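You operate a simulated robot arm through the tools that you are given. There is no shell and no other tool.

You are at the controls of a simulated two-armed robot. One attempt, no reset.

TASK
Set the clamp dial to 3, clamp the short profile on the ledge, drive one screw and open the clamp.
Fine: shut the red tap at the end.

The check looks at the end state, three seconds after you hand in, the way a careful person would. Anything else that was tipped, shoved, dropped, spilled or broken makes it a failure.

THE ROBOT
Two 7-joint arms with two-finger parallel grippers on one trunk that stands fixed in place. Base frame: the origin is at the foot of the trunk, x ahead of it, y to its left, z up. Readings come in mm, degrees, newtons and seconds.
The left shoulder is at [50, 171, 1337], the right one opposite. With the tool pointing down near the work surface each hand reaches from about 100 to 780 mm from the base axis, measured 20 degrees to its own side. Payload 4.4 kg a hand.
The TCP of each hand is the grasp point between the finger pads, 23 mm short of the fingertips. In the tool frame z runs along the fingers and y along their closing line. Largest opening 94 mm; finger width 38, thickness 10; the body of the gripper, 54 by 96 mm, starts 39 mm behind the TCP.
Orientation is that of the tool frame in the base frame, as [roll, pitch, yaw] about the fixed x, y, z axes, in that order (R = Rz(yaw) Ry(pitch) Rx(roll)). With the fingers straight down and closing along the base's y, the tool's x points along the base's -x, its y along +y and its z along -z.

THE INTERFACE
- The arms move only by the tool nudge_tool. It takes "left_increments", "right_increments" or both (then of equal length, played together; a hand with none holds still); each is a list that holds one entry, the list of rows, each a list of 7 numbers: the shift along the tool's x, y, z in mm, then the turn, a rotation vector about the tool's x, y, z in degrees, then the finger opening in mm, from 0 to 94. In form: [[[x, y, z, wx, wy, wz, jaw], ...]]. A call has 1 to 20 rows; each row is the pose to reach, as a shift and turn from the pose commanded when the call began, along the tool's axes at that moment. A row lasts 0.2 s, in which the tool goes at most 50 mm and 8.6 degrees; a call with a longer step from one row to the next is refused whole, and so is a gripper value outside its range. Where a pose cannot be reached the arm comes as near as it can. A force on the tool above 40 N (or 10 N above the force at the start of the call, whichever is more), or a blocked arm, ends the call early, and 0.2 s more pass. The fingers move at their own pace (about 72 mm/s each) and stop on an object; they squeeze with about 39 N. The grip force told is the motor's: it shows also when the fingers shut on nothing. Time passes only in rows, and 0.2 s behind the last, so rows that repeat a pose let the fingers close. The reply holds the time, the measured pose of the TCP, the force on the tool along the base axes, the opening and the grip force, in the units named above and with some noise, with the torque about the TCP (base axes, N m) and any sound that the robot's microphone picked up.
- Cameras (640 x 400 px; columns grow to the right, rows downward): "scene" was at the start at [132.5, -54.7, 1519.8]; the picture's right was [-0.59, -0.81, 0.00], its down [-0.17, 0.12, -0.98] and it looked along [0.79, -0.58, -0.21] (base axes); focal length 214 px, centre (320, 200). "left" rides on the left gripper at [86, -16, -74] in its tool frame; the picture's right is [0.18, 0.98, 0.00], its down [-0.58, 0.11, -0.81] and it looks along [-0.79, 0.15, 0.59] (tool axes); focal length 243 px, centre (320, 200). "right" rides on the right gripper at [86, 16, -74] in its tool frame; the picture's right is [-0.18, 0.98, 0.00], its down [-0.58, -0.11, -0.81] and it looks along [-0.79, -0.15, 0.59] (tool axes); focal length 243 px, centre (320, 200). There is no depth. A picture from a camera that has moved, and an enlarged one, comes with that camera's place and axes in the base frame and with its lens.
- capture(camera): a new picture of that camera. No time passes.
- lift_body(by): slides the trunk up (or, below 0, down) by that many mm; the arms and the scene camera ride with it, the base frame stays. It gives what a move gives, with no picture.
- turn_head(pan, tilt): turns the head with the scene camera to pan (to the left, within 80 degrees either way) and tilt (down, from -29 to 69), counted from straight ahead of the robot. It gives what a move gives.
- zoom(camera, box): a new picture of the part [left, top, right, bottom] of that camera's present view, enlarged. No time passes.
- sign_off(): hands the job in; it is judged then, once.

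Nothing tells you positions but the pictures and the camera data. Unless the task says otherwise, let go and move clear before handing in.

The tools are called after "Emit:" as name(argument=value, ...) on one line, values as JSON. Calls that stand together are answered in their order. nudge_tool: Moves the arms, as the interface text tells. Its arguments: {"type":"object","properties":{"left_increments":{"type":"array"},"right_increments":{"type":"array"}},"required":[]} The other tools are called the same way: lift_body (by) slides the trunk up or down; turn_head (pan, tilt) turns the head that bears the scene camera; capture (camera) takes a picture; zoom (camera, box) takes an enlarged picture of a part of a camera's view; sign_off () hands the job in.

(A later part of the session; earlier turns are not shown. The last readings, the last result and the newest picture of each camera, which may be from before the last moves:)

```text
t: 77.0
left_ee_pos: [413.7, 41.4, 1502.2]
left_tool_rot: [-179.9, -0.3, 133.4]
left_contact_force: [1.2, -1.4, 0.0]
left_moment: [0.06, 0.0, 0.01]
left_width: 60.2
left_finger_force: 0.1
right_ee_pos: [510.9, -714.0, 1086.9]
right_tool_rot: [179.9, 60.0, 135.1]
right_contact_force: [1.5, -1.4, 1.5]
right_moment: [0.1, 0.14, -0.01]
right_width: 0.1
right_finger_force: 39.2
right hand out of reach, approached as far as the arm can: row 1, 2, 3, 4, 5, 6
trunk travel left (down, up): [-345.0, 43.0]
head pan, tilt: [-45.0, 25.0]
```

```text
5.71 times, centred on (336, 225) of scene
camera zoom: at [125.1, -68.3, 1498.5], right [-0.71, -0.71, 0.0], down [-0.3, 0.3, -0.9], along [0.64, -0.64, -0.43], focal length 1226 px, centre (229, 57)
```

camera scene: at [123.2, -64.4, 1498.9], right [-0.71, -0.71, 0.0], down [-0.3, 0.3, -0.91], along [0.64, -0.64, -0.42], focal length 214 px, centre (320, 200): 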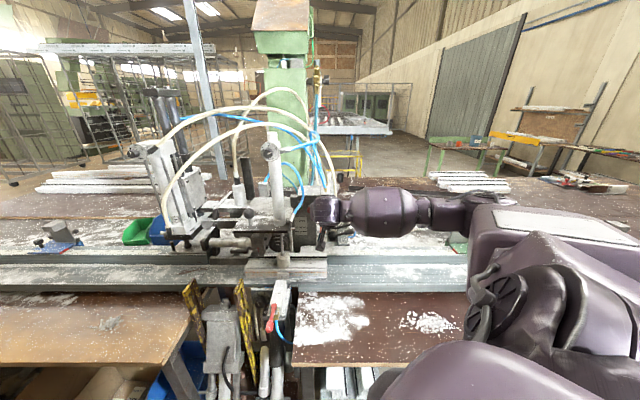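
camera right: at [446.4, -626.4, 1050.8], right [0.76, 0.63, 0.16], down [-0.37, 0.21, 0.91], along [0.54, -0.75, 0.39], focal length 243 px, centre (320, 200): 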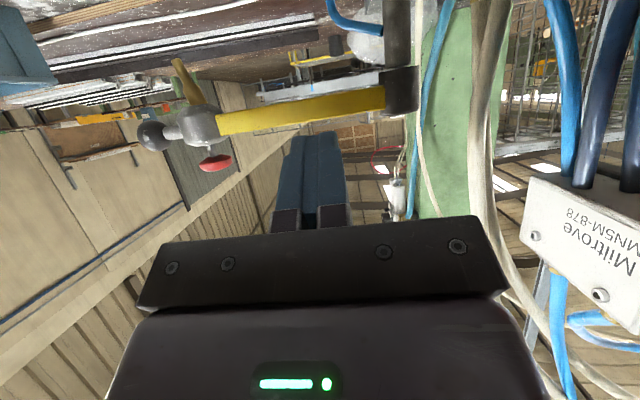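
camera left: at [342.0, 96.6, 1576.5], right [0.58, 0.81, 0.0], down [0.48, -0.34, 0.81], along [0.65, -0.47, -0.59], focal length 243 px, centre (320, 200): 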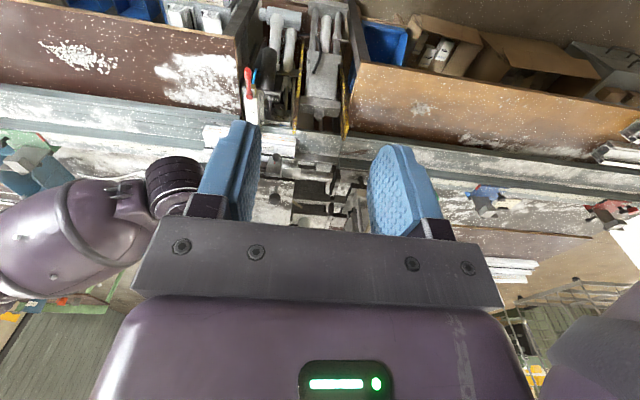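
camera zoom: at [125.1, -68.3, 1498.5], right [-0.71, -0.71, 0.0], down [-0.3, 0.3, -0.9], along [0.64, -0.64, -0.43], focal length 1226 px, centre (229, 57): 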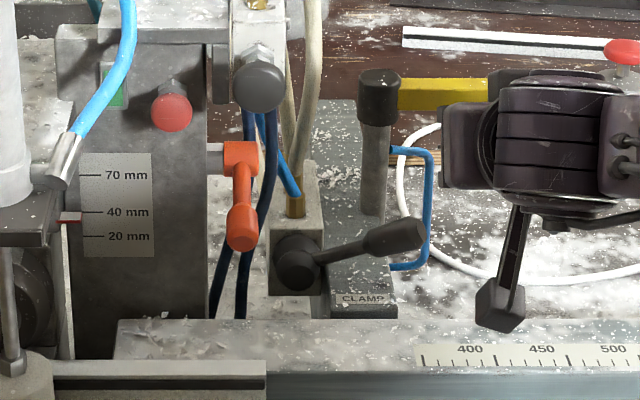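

At 60° tilt the arm couldn't get there; the 45° tilt worked here before, so I'll use that to line up in front of the knob (now near u=79, v=884, z=1000).

Emit:
nudge_tool(right_increments=[[[8, 10, -5, 0, 4, 0, 0], [16, 22, -6, 0, 8, 0, 0], [27, 36, -6, 0, 12, 0, 0], [38, 50, -5, 0, 15, 0, 0], [50, 63.6, -3.2, 0, 15, 0, 0]]])

Emit:
capture(camera="right")

Emit:
zoom(camera="scene", box=[280, 190, 392, 260])

```text
t: 78.2
left_ee_pos: [411.0, 46.7, 1504.4]
left_tool_rot: [-179.8, 0.1, 133.6]
left_contact_force: [0.3, -0.4, -0.1]
left_moment: [-0.01, 0.01, -0.01]
left_width: 60.1
left_finger_force: 0.0
right_ee_pos: [530.2, -647.8, 1046.7]
right_tool_rot: [-179.8, 45.0, 135.3]
right_contact_force: [0.1, -0.1, 0.8]
right_moment: [0.0, 0.0, 0.04]
right_width: 0.0
right_finger_force: 39.1
trunk travel left (down, up): [-345.0, 43.0]
head pan, tilt: [-45.0, 25.0]
```

```text
taken
camera right: at [462.6, -555.9, 1038.2], right [0.79, 0.6, 0.13], down [-0.19, 0.04, 0.98], along [0.59, -0.8, 0.14], focal length 243 px, centre (320, 200)
```

right: 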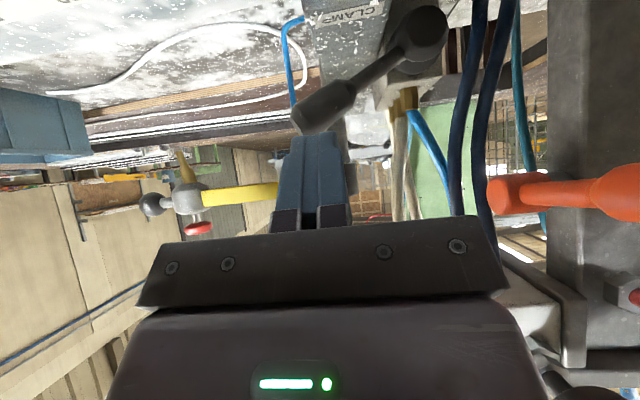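

```text
5.71 times, centred on (336, 225) of scene
camera zoom: at [122.2, -64.0, 1499.1], right [-0.71, -0.71, 0.0], down [-0.3, 0.3, -0.91], along [0.64, -0.64, -0.42], focal length 1226 px, centre (229, 57)
```

zoom: 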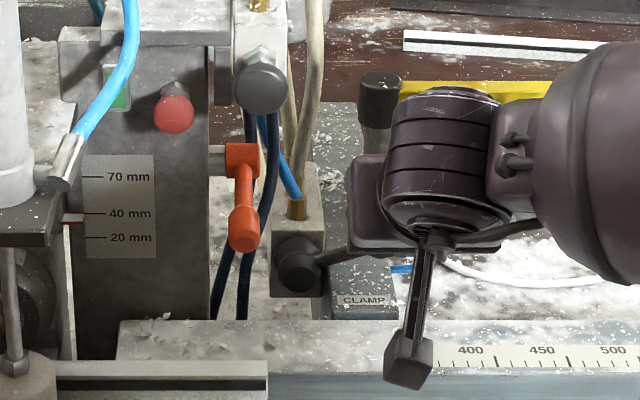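

Lined up with the knob just ahead of the fingertips. Now push it away from me along its arc.

Emit:
nudge_tool(right_increments=[[[0, 0, 12, 0, 0, 0, 0], [0, 0, 24, 0, 0, 0, 0], [-5.7, 0, 29.7, 0, 0, 0, 0], [-11.3, 0, 35.3, 0, 0, 0, 0], [-17, 0, 41, 0, 0, 0, 0], [-22.6, 0, 46.6, 0, 0, 0, 0]]])

Emit:
zoom(camera="right", box=[240, 0, 480, 150])

Emit:
zoom(camera="scene", box=[230, 200, 342, 270])

```text
t: 79.6
left_ee_pos: [411.8, 45.9, 1503.6]
left_tool_rot: [-179.9, 0.1, 133.6]
left_contact_force: [-0.7, 0.5, -0.6]
left_moment: [-0.01, 0.02, -0.03]
left_width: 60.1
left_finger_force: 0.0
right_ee_pos: [565.3, -683.6, 1028.2]
right_tool_rot: [-180.0, 45.0, 135.4]
right_contact_force: [0.6, -0.3, 0.6]
right_moment: [-0.03, -0.06, 0.02]
right_width: 0.3
right_finger_force: 39.2
trunk travel left (down, up): [-345.0, 43.0]
head pan, tilt: [-45.0, 25.0]
```

```text
2.67 times, centred on (360, 75) of right
camera zoom: at [497.5, -591.0, 1021.0], right [0.78, 0.61, 0.13], down [-0.19, 0.04, 0.98], along [0.59, -0.79, 0.14], focal length 647 px, centre (213, 533)
```

zoom: 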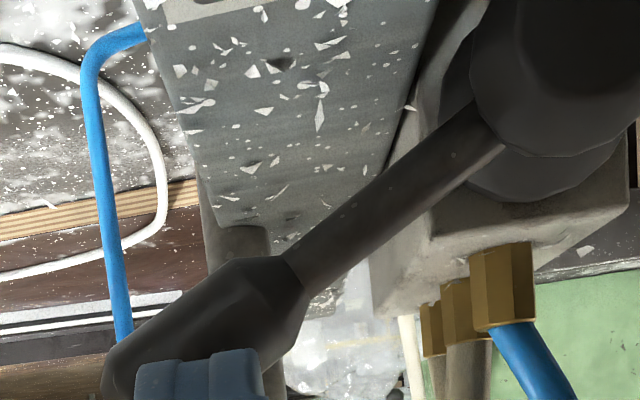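

```text
5.71 times, centred on (286, 235) of scene
camera zoom: at [122.5, -64.8, 1499.0], right [-0.71, -0.71, 0.0], down [-0.3, 0.3, -0.91], along [0.64, -0.64, -0.42], focal length 1226 px, centre (514, 0)
```

zoom: 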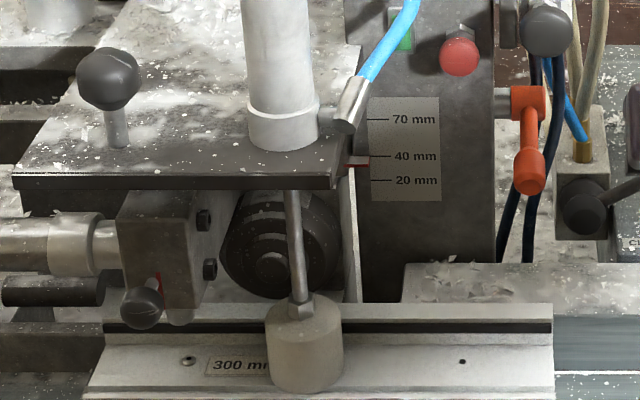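

The fingertips skimmed over the top of the knob. I'll back up, go about 16 mm lower and push again.

Emit:
nudge_tool(right_increments=[[[17, 0, -17, 0, 0, 0, 0], [34, 0, -34, 0, 0, 0, 0], [45.2, 0, -22.6, 0, 0, 0, 0]]])

Emit:
zoom(camera="right", box=[240, 0, 480, 150])

```text
t: 80.4
left_ee_pos: [411.9, 45.0, 1503.0]
left_tool_rot: [-179.8, 0.0, 133.6]
left_contact_force: [-0.5, 0.7, 0.7]
left_moment: [-0.01, 0.01, 0.02]
left_width: 60.0
left_finger_force: 0.1
right_ee_pos: [532.2, -649.7, 1011.4]
right_tool_rot: [-179.9, 45.1, 135.2]
right_contact_force: [0.3, 0.4, -0.5]
right_moment: [-0.02, 0.03, 0.05]
right_width: 0.1
right_finger_force: 39.6
trunk travel left (down, up): [-345.0, 43.0]
head pan, tilt: [-45.0, 25.0]
```

```text
2.67 times, centred on (360, 75) of right
camera zoom: at [462.9, -558.2, 1003.9], right [0.79, 0.6, 0.13], down [-0.19, 0.04, 0.98], along [0.59, -0.8, 0.14], focal length 647 px, centre (213, 533)
```

zoom: 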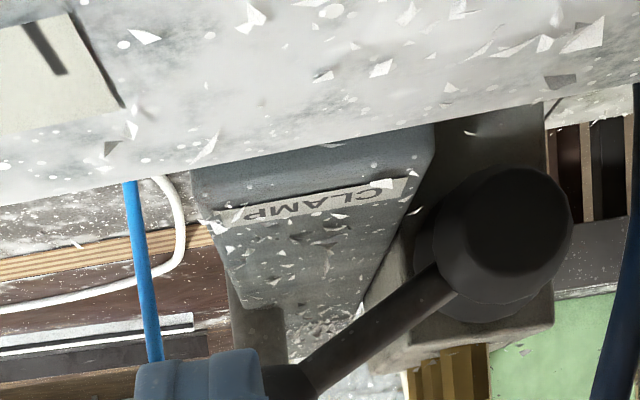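

The finger is now squarely in front of the knob. Push forward.

Emit:
nudge_tool(right_increments=[[[-5.7, 0, 5.7, 0, 0, 0, 0], [-11.3, 0, 11.3, 0, 0, 0, 0], [-17, 0, 17, 0, 0, 0, 0], [-22.6, 0, 22.6, 0, 0, 0, 0], [-28.3, 0, 28.3, 0, 0, 0, 0], [-34, 0, 34, 0, 0, 0, 0]]])

Emit:
zoom(camera="scene", box=[240, 200, 352, 270])

```text
t: 81.8
left_ee_pos: [412.5, 45.5, 1503.6]
left_tool_rot: [-179.9, 0.0, 133.6]
left_contact_force: [-0.1, 0.0, 0.5]
left_moment: [-0.02, 0.0, -0.03]
left_width: 59.9
left_finger_force: 0.1
right_ee_pos: [566.1, -683.3, 1012.8]
right_tool_rot: [-179.8, 44.9, 135.3]
right_contact_force: [1.1, 0.0, 0.2]
right_moment: [0.02, -0.01, -0.03]
right_width: 0.0
right_finger_force: 38.5
trunk travel left (down, up): [-345.0, 43.0]
head pan, tilt: [-45.0, 25.0]
```

```text
5.71 times, centred on (296, 235) of scene
camera zoom: at [122.6, -64.8, 1499.0], right [-0.71, -0.71, 0.0], down [-0.3, 0.3, -0.91], along [0.64, -0.64, -0.42], focal length 1226 px, centre (457, 0)
```

zoom: 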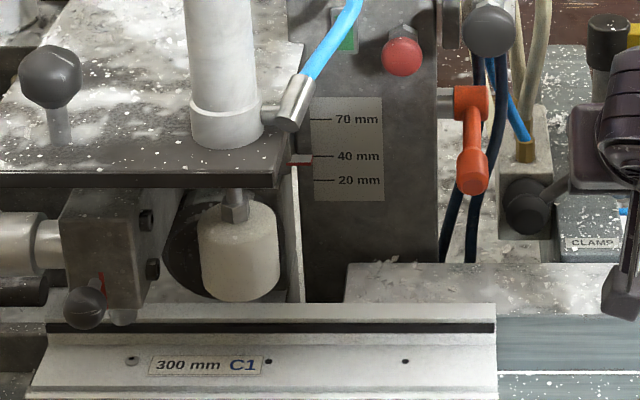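

The clamp foot is up again. I'll push the lever the rest of the way to its original stop.

Emit:
nudge_tool(right_increments=[[[-4, 0, 4, 0, 0, 0, 0], [-8, 0, 8, 0, 0, 0, 0], [-11, 0, 11, 0, 0, 0, 0], [-13.5, 0, 13.5, 0, 0, 0, 0]]])

Emit:
zoom(camera="scene", box=[280, 190, 392, 260])

```text
t: 82.7
left_ee_pos: [407.6, 48.9, 1503.7]
left_tool_rot: [-179.9, 0.3, 133.5]
left_contact_force: [0.1, 1.4, -0.1]
left_moment: [-0.03, -0.03, 0.0]
left_width: 60.1
left_finger_force: 0.0
right_ee_pos: [574.8, -690.6, 1015.1]
right_tool_rot: [-180.0, 44.8, 135.4]
right_contact_force: [-20.7, 13.9, 15.1]
right_moment: [-0.27, -0.26, -0.34]
right_width: 0.0
right_finger_force: 38.8
trunk travel left (down, up): [-345.0, 43.0]
head pan, tilt: [-45.0, 25.0]
stopped in row 4 (right hand): the force on the tool passed its limit at 77 N (the readings are from after the stop); the commanded pose is now the measured one
```

```text
5.71 times, centred on (336, 225) of scene
camera zoom: at [118.7, -61.6, 1499.7], right [-0.71, -0.71, 0.0], down [-0.3, 0.3, -0.91], along [0.64, -0.64, -0.42], focal length 1226 px, centre (229, 57)
```

zoom: 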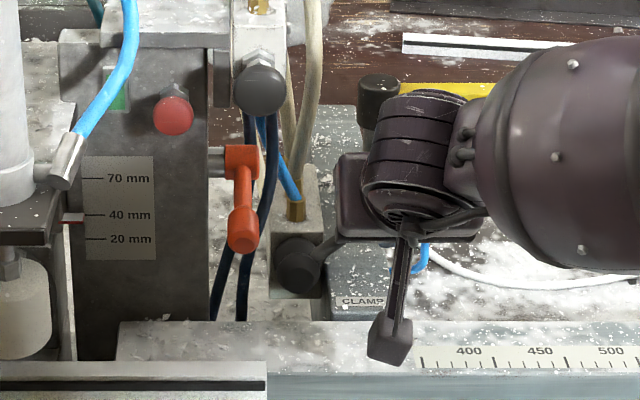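

The lever reached its stop. Back away from it now, up and clear.

Emit:
nudge_tool(right_increments=[[[10, 0, -10, 0, 0, 0, 0], [20, 0, -30, 0, 0, 0, 0], [20, 0, -65, 0, 0, 0, 0], [20, 0, -100, 0, 0, 0, 0]]])

Emit:
zoom(camera="scene", box=[230, 190, 390, 290])

Emit:
zoom(camera="scene", box=[324, 216, 356, 241])

Emit:
zoom(camera="scene", box=[236, 250, 332, 310])

```text
t: 83.7
left_ee_pos: [410.6, 46.7, 1503.9]
left_tool_rot: [-179.8, -0.1, 133.6]
left_contact_force: [-0.8, 0.1, -0.9]
left_moment: [-0.05, 0.0, 0.02]
left_width: 60.0
left_finger_force: 0.0
right_ee_pos: [516.1, -631.8, 1067.6]
right_tool_rot: [-179.9, 44.7, 135.4]
right_contact_force: [-0.2, 0.5, 0.1]
right_moment: [-0.01, 0.0, 0.01]
right_width: 0.0
right_finger_force: 39.4
trunk travel left (down, up): [-345.0, 43.0]
head pan, tilt: [-45.0, 25.0]
```

```text
4.00 times, centred on (310, 240) of scene
camera zoom: at [121.2, -63.5, 1499.2], right [-0.71, -0.71, 0.0], down [-0.3, 0.3, -0.91], along [0.64, -0.64, -0.42], focal length 858 px, centre (360, 40)
```

zoom: 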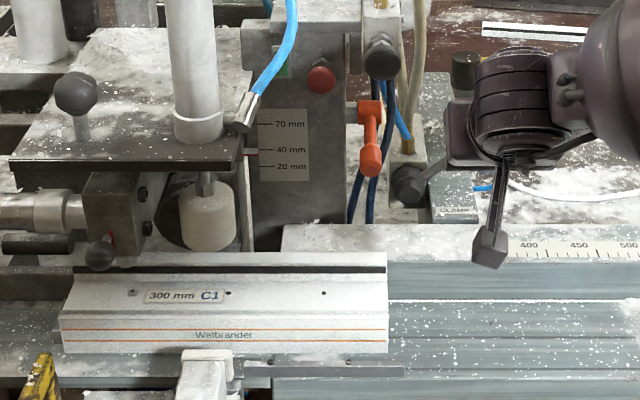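

```text
16.00 times, centred on (340, 228) of scene
camera zoom: at [121.2, -63.5, 1499.2], right [-0.71, -0.71, 0.0], down [-0.3, 0.3, -0.91], along [0.64, -0.64, -0.42], focal length 3432 px, centre (0, -256)
```

zoom: 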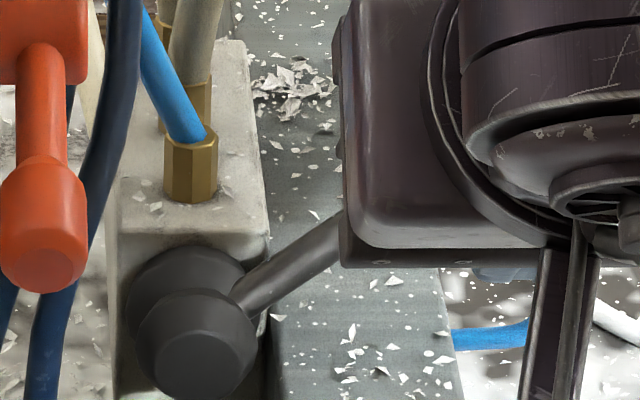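

```text
6.67 times, centred on (284, 280) of scene
camera zoom: at [121.2, -63.5, 1499.2], right [-0.71, -0.71, 0.0], down [-0.3, 0.3, -0.91], along [0.64, -0.64, -0.42], focal length 1430 px, centre (560, -333)
```

zoom: 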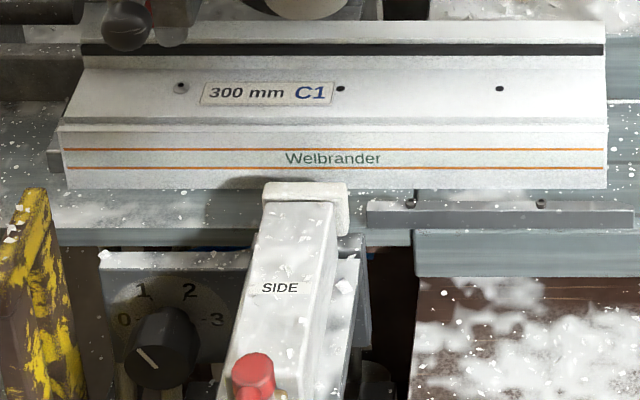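

The clamp is open, the lever is home and exactly one screw sits in the left hole. Last: the red tap, near (489..531, -236..-282, 945). I'll bring the right hand back and point it down.

Emit:
nudge_tool(right_increments=[[[5, 2, -29, 0, 5.6, 0, 0], [11, 5, -57, 0, 11.2, 0, 0], [16, 8, -86, 0, 16.8, 0, 20], [22, 11, -114, 0, 22.4, 0, 40], [27, 14, -143, 0, 28, 0, 50], [33, 17, -172, 0, 33.5, 0, 50], [38, 20, -200, 0, 39.1, 0, 50], [43.7, 22, -229, 0, 44.7, 0, 50]]])

Emit:
capture(camera="right")

```text
t: 85.5
left_ee_pos: [411.7, 45.8, 1504.4]
left_tool_rot: [-179.8, 0.1, 133.7]
left_contact_force: [-0.1, -0.7, -0.3]
left_moment: [-0.01, -0.05, -0.01]
left_width: 60.2
left_finger_force: 0.0
right_ee_pos: [394.6, -481.4, 1200.4]
right_tool_rot: [-179.9, -0.1, 135.3]
right_contact_force: [0.3, 0.2, 0.1]
right_moment: [0.02, 0.0, -0.02]
right_width: 49.9
right_finger_force: 0.0
trunk travel left (down, up): [-345.0, 43.0]
head pan, tilt: [-45.0, 25.0]
```

```text
taken
camera right: at [345.3, -408.6, 1276.0], right [0.82, 0.57, 0.0], down [0.34, -0.49, 0.81], along [0.46, -0.66, -0.59], focal length 243 px, centre (320, 200)
```

right: 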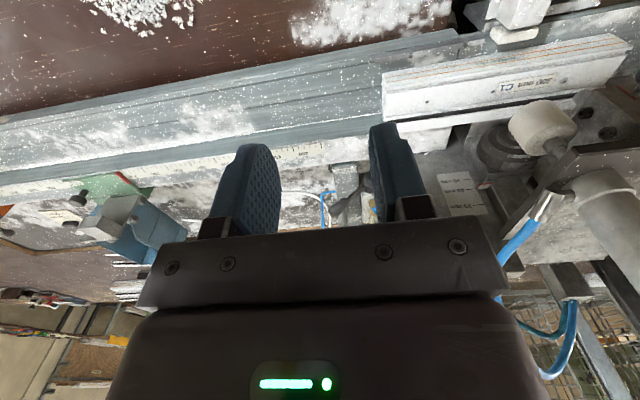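

Emit:
nudge_tool(right_increments=[[[19, 30, 15, 0, 0, 0, 50], [37, 60, 30, 0, 0, 0, 50], [56, 90, 45, 0, 0, 0, 50], [75, 120, 60, 0, 0, 0, 50], [93, 150, 75, 0, 0, 0, 50], [112, 180, 90, 0, 0, 0, 50], [131, 210, 105, 0, 0, 0, 50], [149, 239, 120, 0, 0, 0, 50]]])

Emit:
capture(camera="right")

Emit:
capture(camera="scene")

```text
t: 87.3
left_ee_pos: [412.5, 46.0, 1502.3]
left_tool_rot: [-179.8, 0.1, 133.6]
left_contact_force: [0.1, 0.5, 0.9]
left_moment: [0.0, 0.03, -0.02]
left_width: 59.8
left_finger_force: 0.0
right_ee_pos: [457.1, -206.4, 1079.4]
right_tool_rot: [-179.9, 0.0, 135.2]
right_contact_force: [0.4, -0.6, 0.1]
right_moment: [0.02, 0.0, 0.01]
right_width: 49.9
right_finger_force: 0.0
trunk travel left (down, up): [-345.0, 43.0]
head pan, tilt: [-45.0, 25.0]
```

```text
taken
camera right: at [409.4, -133.6, 1154.5], right [0.82, 0.57, 0.0], down [0.34, -0.49, 0.81], along [0.46, -0.66, -0.59], focal length 243 px, centre (320, 200)
```

right: 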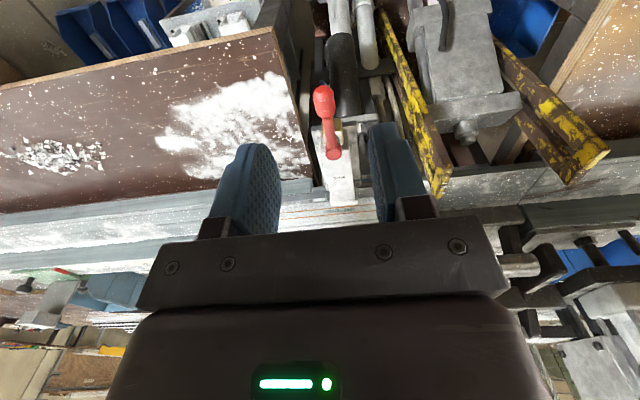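

```text
taken
camera scene: at [123.2, -64.0, 1499.0], right [-0.71, -0.71, 0.0], down [-0.3, 0.3, -0.91], along [0.64, -0.64, -0.42], focal length 214 px, centre (320, 200)
```

scene: 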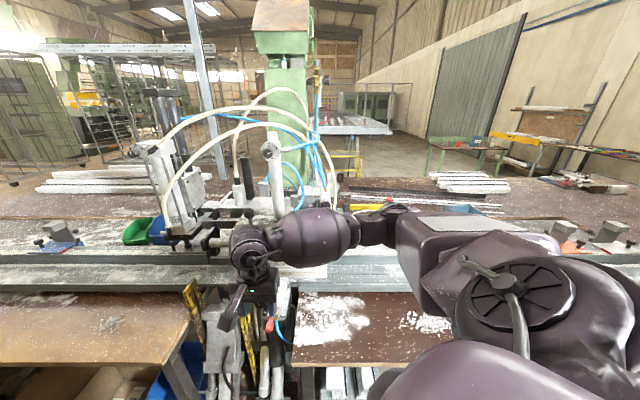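

Clear view of the red tap between the fingers. Zooming in to read its geometry.

Emit:
zoom(camera="right", box=[260, 60, 420, 210])

Emit:
zoom(camera="scene", box=[252, 290, 308, 350])

```text
2.67 times, centred on (340, 135) of right
camera zoom: at [409.4, -133.6, 1154.5], right [0.82, 0.57, 0.0], down [0.34, -0.49, 0.81], along [0.46, -0.66, -0.59], focal length 647 px, centre (267, 373)
```

zoom: 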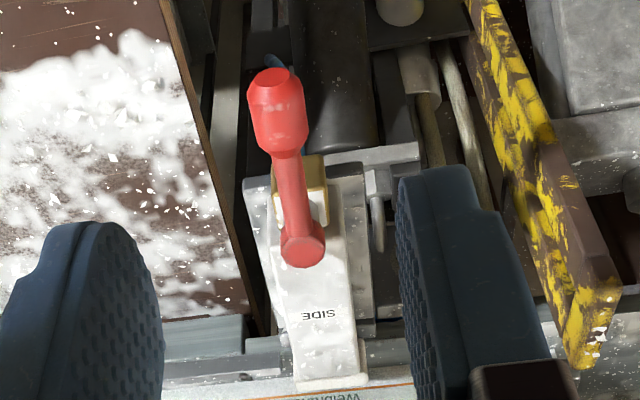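

```text
6.67 times, centred on (280, 320) of scene
camera zoom: at [123.2, -64.0, 1499.0], right [-0.71, -0.71, 0.0], down [-0.3, 0.3, -0.91], along [0.64, -0.64, -0.42], focal length 1430 px, centre (587, -600)
```

zoom: 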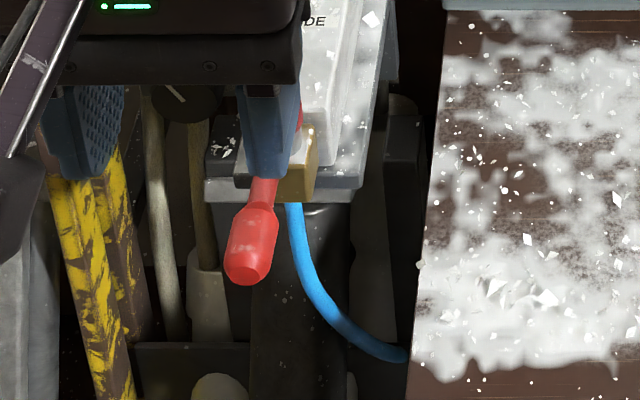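

The tap's pivot is at about u=-175, v=572, z=951 with the knob at u=-177, v=514, z=942. I'll lower the open fingers around the knob.

Emit:
nudge_tool(right_increments=[[[-23, 0, 30, 0, 0, 0, 50], [-46, 0, 65, 0, 0, 0, 50], [-46, 0, 100, 0, 0, 0, 50], [-46, 0, 122, 0, 0, 0, 50], [-46, 0, 136, 0, 0, 0, 50]]])

Emit:
capture(camera="right")

Emit:
zoom(camera="scene", box=[220, 260, 332, 350])

```text
t: 88.5
left_ee_pos: [411.6, 46.3, 1503.1]
left_tool_rot: [-179.7, 0.0, 133.6]
left_contact_force: [-0.3, -0.3, -0.2]
left_moment: [0.02, 0.0, -0.01]
left_width: 60.0
left_finger_force: 0.1
right_ee_pos: [490.1, -240.3, 943.2]
right_tool_rot: [-179.9, -0.1, 135.3]
right_contact_force: [0.0, -0.1, 0.4]
right_moment: [-0.02, 0.02, 0.0]
right_width: 50.0
right_finger_force: 0.1
trunk travel left (down, up): [-345.0, 43.0]
head pan, tilt: [-45.0, 25.0]
```

```text
taken
camera right: at [441.1, -166.6, 1019.2], right [0.82, 0.57, 0.0], down [0.34, -0.49, 0.81], along [0.46, -0.66, -0.59], focal length 243 px, centre (320, 200)
```

right: 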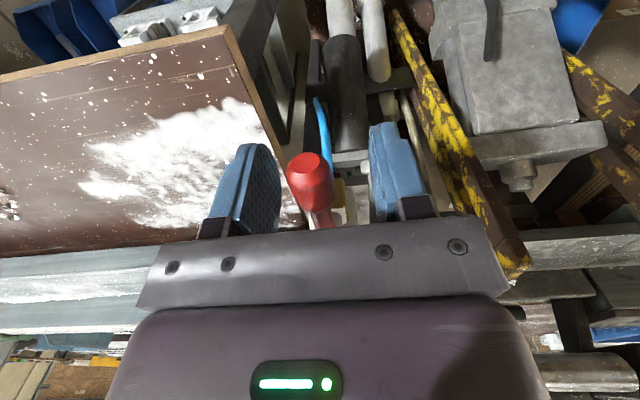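

```text
4.44 times, centred on (276, 305) of scene
camera zoom: at [122.7, -64.6, 1499.0], right [-0.71, -0.71, 0.0], down [-0.3, 0.3, -0.91], along [0.64, -0.64, -0.42], focal length 953 px, centre (516, -267)
```

zoom: 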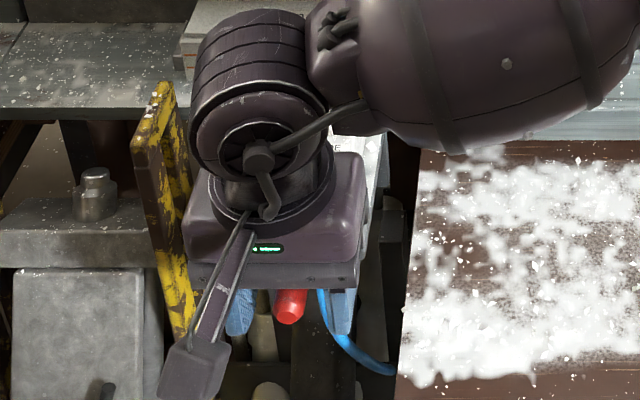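

The knob is 4–5 mm to my right of centre; I'll shift and close on it.

Emit:
nudge_tool(right_increments=[[[0, -4.5, 0, 0, 0, 0, 50], [0, -4.5, 0, 0, 0, 0, 30], [0, -4.5, 0, 0, 0, 0, 12], [0, -4.5, 0, 0, 0, 0, 12]]])

Emit:
zoom(camera="right", box=[200, 90, 440, 240])

```text
t: 89.5
left_ee_pos: [411.8, 45.8, 1503.2]
left_tool_rot: [-179.7, -0.1, 133.6]
left_contact_force: [0.7, -1.1, 0.6]
left_moment: [-0.01, 0.0, 0.01]
left_width: 60.0
left_finger_force: 0.1
right_ee_pos: [487.8, -242.2, 945.0]
right_tool_rot: [-179.9, -0.1, 135.3]
right_contact_force: [2.2, 3.7, -1.9]
right_moment: [0.03, 0.01, 0.2]
right_width: 18.1
right_finger_force: 44.8
trunk travel left (down, up): [-345.0, 43.0]
head pan, tilt: [-45.0, 25.0]
```

```text
2.67 times, centred on (320, 165) of right
camera zoom: at [438.3, -169.8, 1019.6], right [0.82, 0.57, 0.0], down [0.34, -0.49, 0.81], along [0.46, -0.66, -0.59], focal length 647 px, centre (320, 293)
```

zoom: 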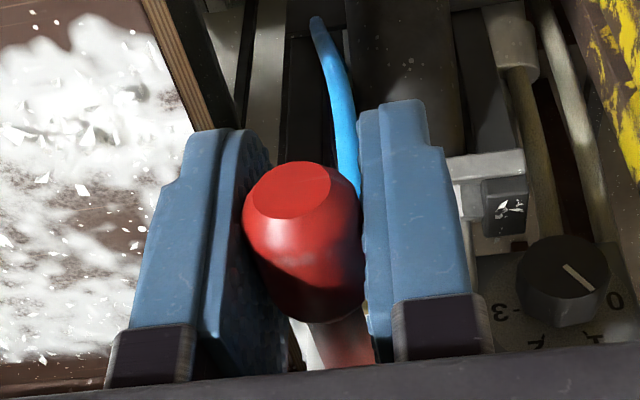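

Gripped. Test a small movement to my right first.

Emit:
nudge_tool(right_increments=[[[0, -3, 0, 0, 0, 0, 12], [0, -6, 0, 0, 0, 0, 12], [-0.5, -9, 0, 0, 0, 0, 12]]])

```text
t: 90.3
left_ee_pos: [413.0, 48.0, 1503.0]
left_tool_rot: [-179.8, 0.1, 133.7]
left_contact_force: [0.0, 0.5, -0.1]
left_moment: [-0.02, 0.02, -0.02]
left_width: 60.1
left_finger_force: 0.0
right_ee_pos: [481.7, -247.3, 944.1]
right_tool_rot: [-179.9, 0.0, 135.5]
right_contact_force: [6.4, 16.4, -0.5]
right_moment: [-0.23, -0.12, 0.87]
right_width: 19.9
right_finger_force: 44.6
trunk travel left (down, up): [-345.0, 43.0]
head pan, tilt: [-45.0, 25.0]
```

Emit:
zoom(camera="right", box=[200, 90, 440, 240])

Emit:
zoom(camera="left", box=[200, 20, 328, 120])

```text
2.67 times, centred on (320, 165) of right
camera zoom: at [432.4, -175.1, 1019.7], right [0.82, 0.57, 0.0], down [0.34, -0.49, 0.81], along [0.46, -0.66, -0.59], focal length 647 px, centre (320, 293)
```

zoom: 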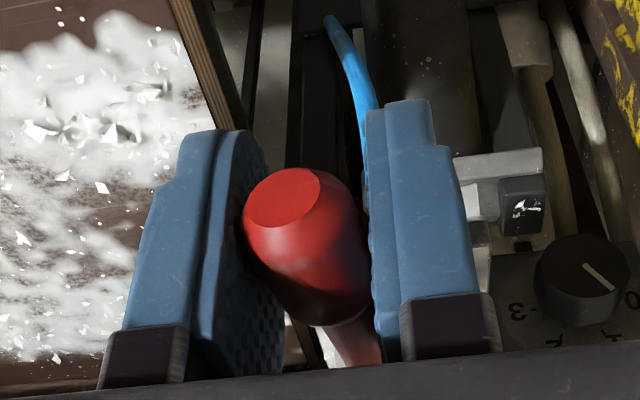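

```text
4.00 times, centred on (264, 70) of left
camera zoom: at [341.5, 99.5, 1576.8], right [0.58, 0.81, 0.0], down [0.48, -0.34, 0.81], along [0.65, -0.47, -0.59], focal length 970 px, centre (544, 720)
```

zoom: 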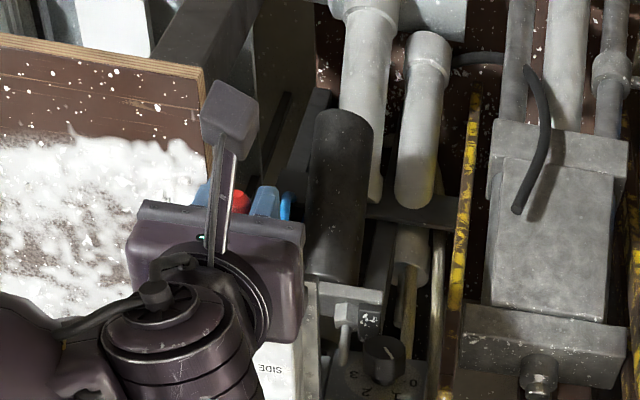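

The handle follows to the right. I'll continue along its arc, turning the hand with it.

Emit:
nudge_tool(right_increments=[[[-1.5, -6.5, -0.3, 0, 0, -8, 12], [-3.7, -12.8, -0.7, 0, 0, -16, 12], [-6.7, -18.8, -1.2, 0, 0, -24, 12], [-10.3, -24.4, -1.9, 0, 0, -32, 12], [-14.6, -29.6, -2.6, 0, 0, -40, 12], [-19.4, -34.2, -3.5, 0, 0, -48, 12]]])

Emit:
capture(camera="right")

Emit:
zoom(camera="left", box=[200, 20, 328, 120])

```text
t: 91.7
left_ee_pos: [415.1, 46.7, 1502.1]
left_tool_rot: [-179.6, 0.0, 133.7]
left_contact_force: [0.3, 0.5, 0.0]
left_moment: [0.01, 0.0, 0.01]
left_width: 60.0
left_finger_force: 0.1
right_ee_pos: [471.6, -286.9, 944.8]
right_tool_rot: [-179.9, -0.2, -176.6]
right_contact_force: [10.0, 13.3, -29.6]
right_moment: [-0.07, -0.48, 0.61]
right_width: 19.0
right_finger_force: 45.2
trunk travel left (down, up): [-345.0, 43.0]
head pan, tilt: [-45.0, 25.0]
```

```text
taken
camera right: at [386.0, -275.5, 1020.6], right [0.12, 0.99, 0.0], down [0.59, -0.07, 0.8], along [0.8, -0.1, -0.6], focal length 243 px, centre (320, 200)
```

right: 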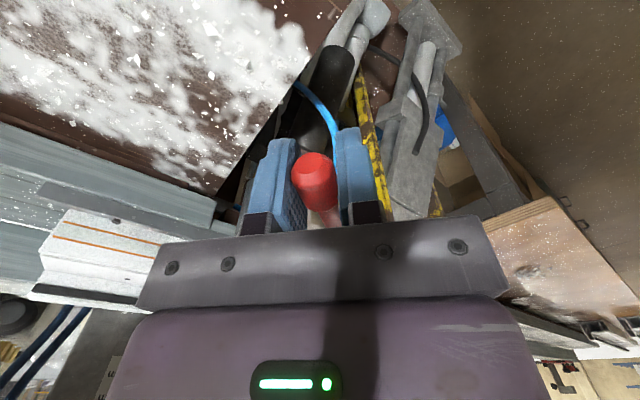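

```text
4.00 times, centred on (264, 70) of left
camera zoom: at [343.8, 97.8, 1576.0], right [0.58, 0.81, 0.0], down [0.48, -0.34, 0.81], along [0.65, -0.47, -0.59], focal length 970 px, centre (544, 720)
```

zoom: 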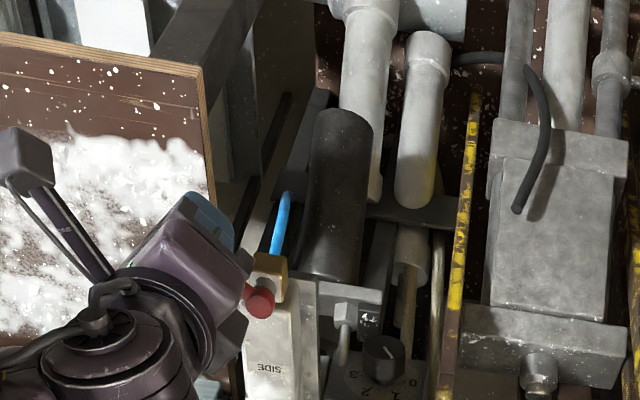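

The handle is halfway round. Continue to 90°, easing a few millimetres lower since it pulled down on the fingers.

Emit:
nudge_tool(right_increments=[[[-0.8, -8.3, 2.5, 0, 0, -7, 12], [-2.5, -15, 4, 0, 0, -14, 12], [-4.8, -21.7, 4, 0, 0, -21, 12], [-8.1, -27.9, 4, 0, 0, -28, 12], [-11.9, -33.7, 4, 0, 0, -35, 12], [-14.5, -36.7, 4, 0, 0, -40, 12]]])

Emit:
capture(camera="right")

Emit:
zoom(camera="left", box=[200, 20, 328, 120])

```text
t: 93.0
left_ee_pos: [409.7, 45.9, 1503.6]
left_tool_rot: [-179.9, 0.1, 133.5]
left_contact_force: [0.9, 0.1, -0.3]
left_moment: [0.06, 0.01, 0.0]
left_width: 60.0
left_finger_force: 0.0
right_ee_pos: [481.4, -312.3, 944.8]
right_tool_rot: [179.1, 0.2, -139.9]
right_contact_force: [-11.2, 22.9, 15.0]
right_moment: [-0.69, 0.97, -0.81]
right_width: 19.1
right_finger_force: 45.0
trunk travel left (down, up): [-345.0, 43.0]
head pan, tilt: [-45.0, 25.0]
stopped in row 6 (right hand): the force on the tool passed its limit at 48 N (the readings are from after the stop); the commanded pose is now the measured one
```

```text
taken
camera right: at [406.3, -356.0, 1019.8], right [-0.49, 0.87, 0.02], down [0.52, 0.28, 0.81], along [0.7, 0.41, -0.59], focal length 243 px, centre (320, 200)
```

right: 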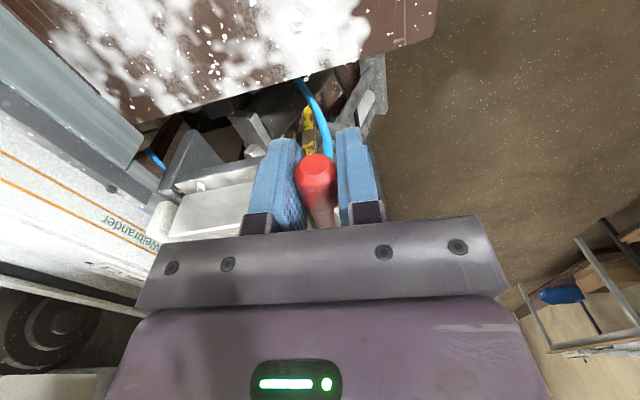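

```text
4.00 times, centred on (264, 70) of left
camera zoom: at [338.4, 98.0, 1577.7], right [0.59, 0.81, 0.0], down [0.48, -0.34, 0.81], along [0.65, -0.47, -0.59], focal length 970 px, centre (544, 720)
```

zoom: 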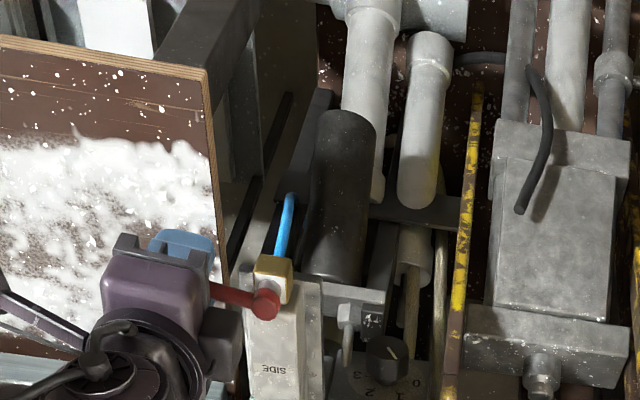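

It met resistance near 80–85°, possibly the shut stop. Let me release and check the handle's angle.

Emit:
nudge_tool(right_increments=[[[0, 0, 0, 0, 0, 0, 30], [0, 0, 0, 0, 0, 0, 46], [0, 0, -20, 0, 0, 0, 46], [0, 0, -50, 0, 0, 0, 46], [0, 0, -85, 0, 0, 0, 46], [20, 0, -120, 0, 0, 0, 46]]])

Emit:
capture(camera="right")

Emit:
zoom(camera="left", box=[200, 20, 328, 120])

Emit:
zoom(camera="scene", box=[252, 280, 316, 340])

```text
t: 94.4
left_ee_pos: [410.9, 46.3, 1505.4]
left_tool_rot: [-180.0, 0.0, 133.6]
left_contact_force: [-0.9, -0.6, -0.3]
left_moment: [0.01, 0.0, -0.01]
left_width: 60.1
left_finger_force: 0.0
right_ee_pos: [467.8, -330.1, 1062.4]
right_tool_rot: [179.3, 0.1, -140.0]
right_contact_force: [-0.3, -0.2, 0.4]
right_moment: [-0.02, -0.04, 0.01]
right_width: 45.9
right_finger_force: 0.1
trunk travel left (down, up): [-345.0, 43.0]
head pan, tilt: [-45.0, 25.0]
```

```text
taken
camera right: at [392.7, -373.2, 1138.1], right [-0.49, 0.87, 0.01], down [0.52, 0.28, 0.81], along [0.7, 0.4, -0.59], focal length 243 px, centre (320, 200)
```

right: 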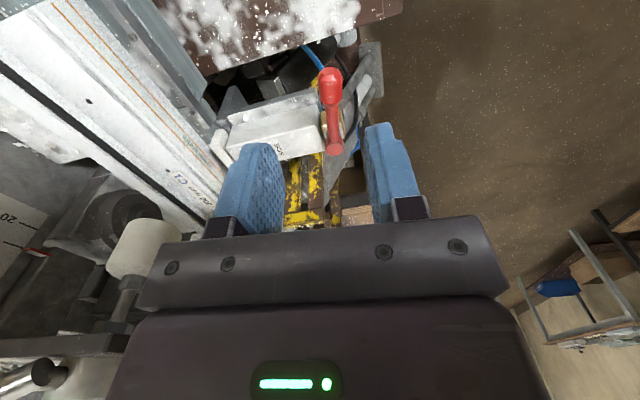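

```text
4.00 times, centred on (264, 70) of left
camera zoom: at [338.8, 97.4, 1577.6], right [0.59, 0.81, 0.0], down [0.48, -0.34, 0.81], along [0.65, -0.47, -0.59], focal length 970 px, centre (544, 720)
```

zoom: 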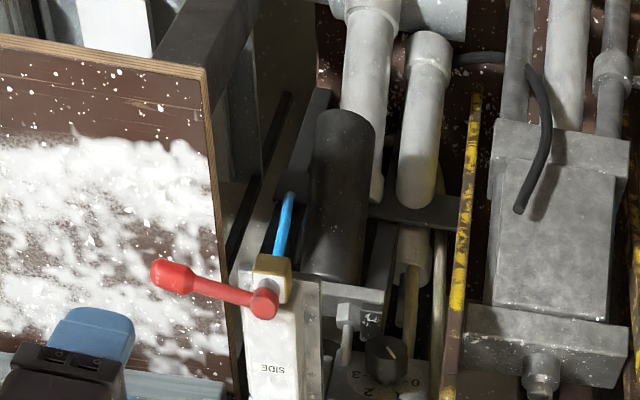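

```text
6.67 times, centred on (284, 310) of scene
camera zoom: at [121.0, -64.9, 1499.2], right [-0.71, -0.71, 0.0], down [-0.3, 0.3, -0.91], along [0.64, -0.64, -0.42], focal length 1430 px, centre (560, -533)
```

zoom: 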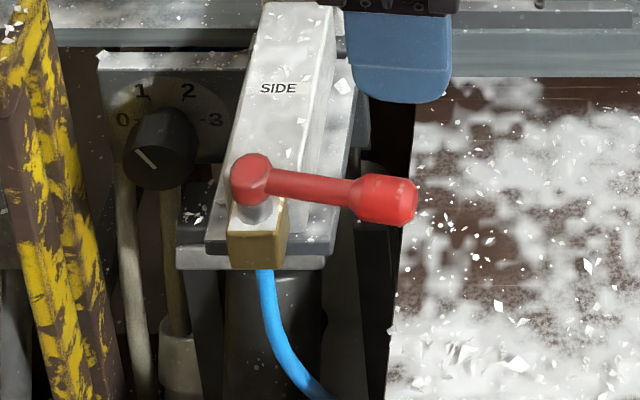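

The handle now points right, roughly square to the cylinder (about 82–88°). To be sure it is fully shut I'll press it gently further with closed fingers and see if it moves.

Emit:
nudge_tool(right_increments=[[[-7, 18, 0, 0, 0, 0, 20], [-14.6, 37, 10, 0, 0, 0, 0], [-14.6, 37, 45, 0, 0, 0, 0], [-14.6, 37, 85, 0, 0, 0, 0], [-14.6, 37, 118, 0, 0, 0, 0]]])

Emit:
capture(camera="right")

```text
t: 95.6
left_ee_pos: [411.6, 45.8, 1503.4]
left_tool_rot: [-179.7, 0.0, 133.6]
left_contact_force: [-0.3, -0.6, 0.4]
left_moment: [0.0, -0.01, 0.01]
left_width: 60.0
left_finger_force: 0.1
right_ee_pos: [455.8, -289.6, 945.2]
right_tool_rot: [179.3, 0.0, -140.1]
right_contact_force: [0.6, -0.7, 0.4]
right_moment: [-0.05, -0.01, -0.04]
right_width: 0.0
right_finger_force: 39.2
trunk travel left (down, up): [-345.0, 43.0]
head pan, tilt: [-45.0, 25.0]
```

```text
taken
camera right: at [380.0, -334.2, 1020.4], right [-0.49, 0.87, 0.01], down [0.52, 0.28, 0.81], along [0.7, 0.4, -0.59], focal length 243 px, centre (320, 200)
```

right: 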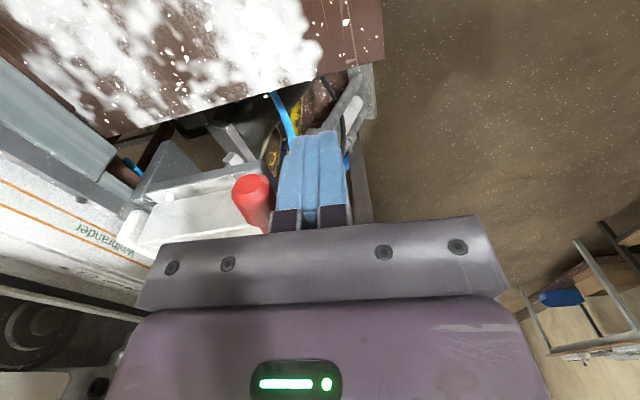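

Emit:
nudge_tool(right_increments=[[[0, -7, 0, 0, 0, 0, 0], [0, -13, 0, 0, 0, 0, 0], [0, -17, 0, 0, 0, 0, 0], [0, -20, 0, 0, 0, 0, 0], [0, -23, 0, 0, 0, 0, 0], [0, -26, 0, 0, 0, 0, 0]]])

Emit:
zoom(camera="left", box=[200, 20, 328, 120])

```text
t: 96.6
left_ee_pos: [410.8, 45.8, 1504.0]
left_tool_rot: [-179.8, 0.1, 133.5]
left_contact_force: [0.0, -1.1, -0.4]
left_moment: [0.03, -0.02, 0.0]
left_width: 59.8
left_finger_force: 0.0
right_ee_pos: [462.4, -297.8, 943.7]
right_tool_rot: [178.3, 0.1, -139.5]
right_contact_force: [-16.0, 16.0, 9.3]
right_moment: [-0.23, -0.11, -0.18]
right_width: 0.0
right_finger_force: 38.8
trunk travel left (down, up): [-345.0, 43.0]
head pan, tilt: [-45.0, 25.0]
stopped in row 4 (right hand): the force on the tool passed its limit at 43 N (the readings are from after the stop); the commanded pose is now the measured one
```

```text
4.00 times, centred on (264, 70) of left
camera zoom: at [338.8, 98.2, 1577.6], right [0.59, 0.81, 0.0], down [0.48, -0.34, 0.81], along [0.65, -0.47, -0.59], focal length 970 px, centre (544, 720)
```

zoom: 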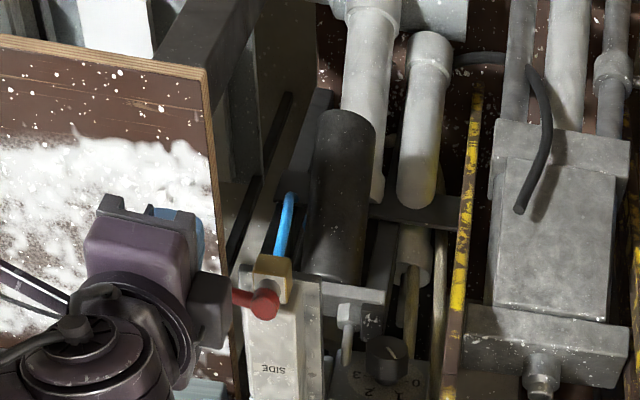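

The handle doesn't move any further (43 N), so it's on its shut stop. I'll back off and raise the hand clear, then check everything.

Emit:
nudge_tool(right_increments=[[[0, 12, 0, 0, 0, 0, 0], [0, 20, -20, 0, 0, 0, 0], [0, 25, -60, 0, 0, 0, 0], [0, 35, -105, 0, 0, 0, 20], [10, 50, -150, 0, 0, 0, 40], [30, 65, -190, 0, 0, 0, 60], [60, 80, -230, 0, 0, 0, 60], [90, 90, -265, 0, 0, 0, 60]]])

Emit:
capture(camera="scene")

Emit:
zoom(camera="scene", box=[236, 250, 332, 340])

Emit:
zoom(camera="scene", box=[180, 120, 372, 270])

Emit:
zoom(camera="scene", box=[256, 136, 296, 165])

```text
refused: row 7 steps farther than a row can; nothing moved
```

```text
taken
camera scene: at [121.0, -64.1, 1499.4], right [-0.71, -0.71, 0.0], down [-0.3, 0.3, -0.91], along [0.64, -0.64, -0.42], focal length 214 px, centre (320, 200)
```

scene: 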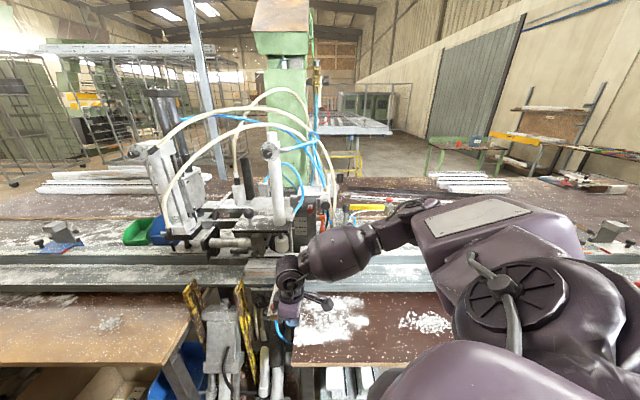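

```text
4.44 times, centred on (284, 295) of scene
camera zoom: at [121.0, -64.1, 1499.4], right [-0.71, -0.71, 0.0], down [-0.3, 0.3, -0.91], along [0.64, -0.64, -0.42], focal length 953 px, centre (480, -222)
```

zoom: 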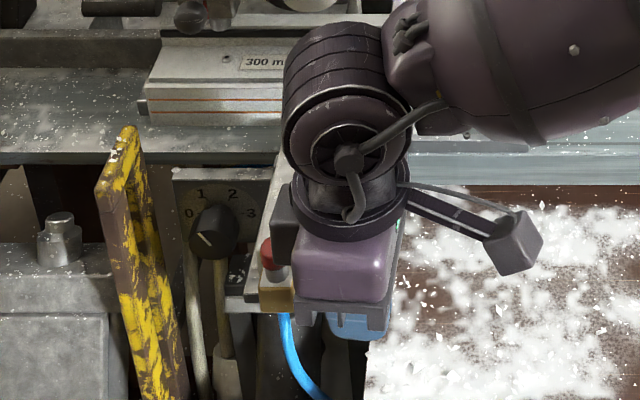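

```text
2.67 times, centred on (276, 195) of scene
camera zoom: at [121.0, -64.1, 1499.4], right [-0.71, -0.71, 0.0], down [-0.3, 0.3, -0.91], along [0.64, -0.64, -0.42], focal length 572 px, centre (437, 213)
```

zoom: 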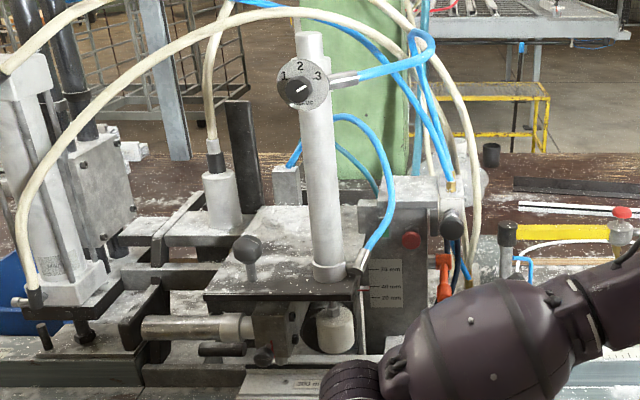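

```text
13.79 times, centred on (276, 150) of scene
camera zoom: at [121.0, -64.1, 1499.4], right [-0.71, -0.71, 0.0], down [-0.3, 0.3, -0.91], along [0.64, -0.64, -0.42], focal length 2958 px, centre (927, 883)
```

zoom: 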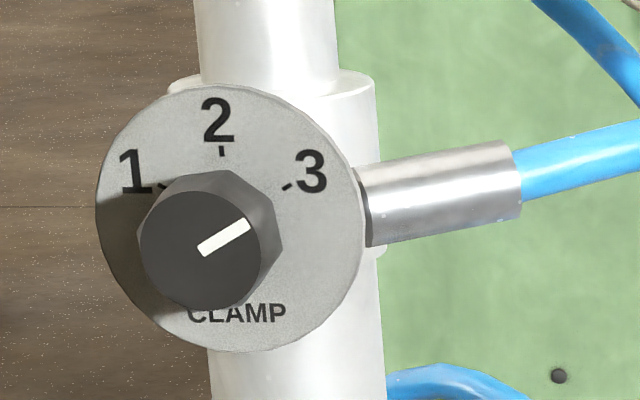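

The retreat was refused as a step too long, so nothing moved; I'll repeat it with shorter steps. The dial reads 3.

Emit:
nudge_tool(right_increments=[[[0, 12, 0, 0, 0, 0, 0], [0, 20, -20, 0, 0, 0, 0], [0, 25, -55, 0, 0, 0, 0], [0, 32, -90, 0, 0, 0, 0], [10, 42, -122, 0, 0, 0, 20], [25, 52, -152, 0, 0, 0, 40], [45, 60, -182, 0, 0, 0, 60], [68, 68, -210, 0, 0, 0, 60], [90, 75, -238, 0, 0, 0, 60]]])

Emit:
capture(camera="scene")

Emit:
zoom(camera="scene", box=[236, 250, 332, 340])

```text
t: 98.6
left_ee_pos: [410.4, 46.0, 1503.5]
left_tool_rot: [-180.0, 0.1, 133.7]
left_contact_force: [0.4, -0.2, 0.1]
left_moment: [-0.02, 0.0, 0.03]
left_width: 60.1
left_finger_force: 0.1
right_ee_pos: [349.1, -305.6, 1182.0]
right_tool_rot: [178.7, 0.0, -139.7]
right_contact_force: [0.0, -0.2, 0.3]
right_moment: [0.02, -0.04, -0.01]
right_width: 60.0
right_finger_force: 0.1
trunk travel left (down, up): [-345.0, 43.0]
head pan, tilt: [-45.0, 25.0]
```

```text
taken
camera scene: at [121.2, -64.5, 1499.2], right [-0.71, -0.71, 0.0], down [-0.3, 0.3, -0.91], along [0.64, -0.64, -0.42], focal length 214 px, centre (320, 200)
```

scene: 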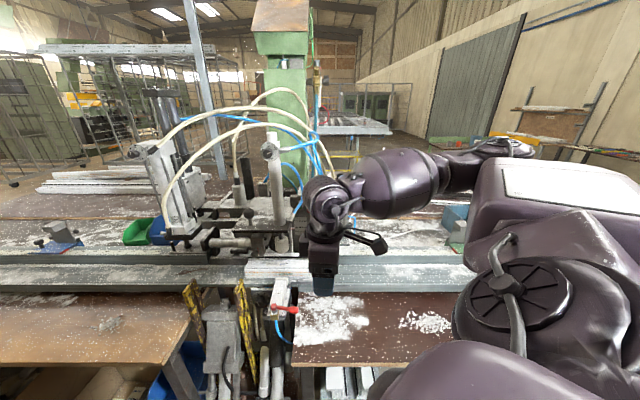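

```text
4.44 times, centred on (284, 295) of scene
camera zoom: at [121.2, -64.5, 1499.2], right [-0.71, -0.71, 0.0], down [-0.3, 0.3, -0.91], along [0.64, -0.64, -0.42], focal length 953 px, centre (480, -222)
```

zoom: 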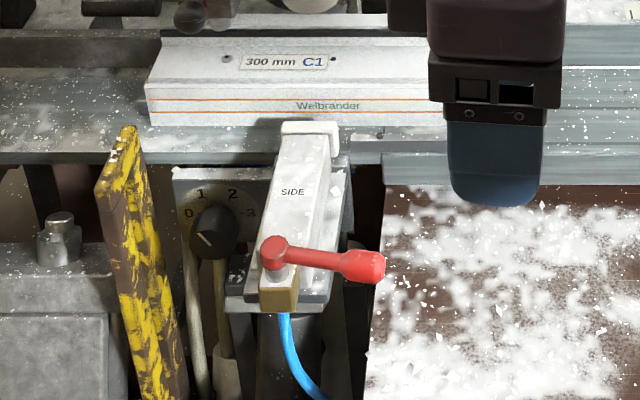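

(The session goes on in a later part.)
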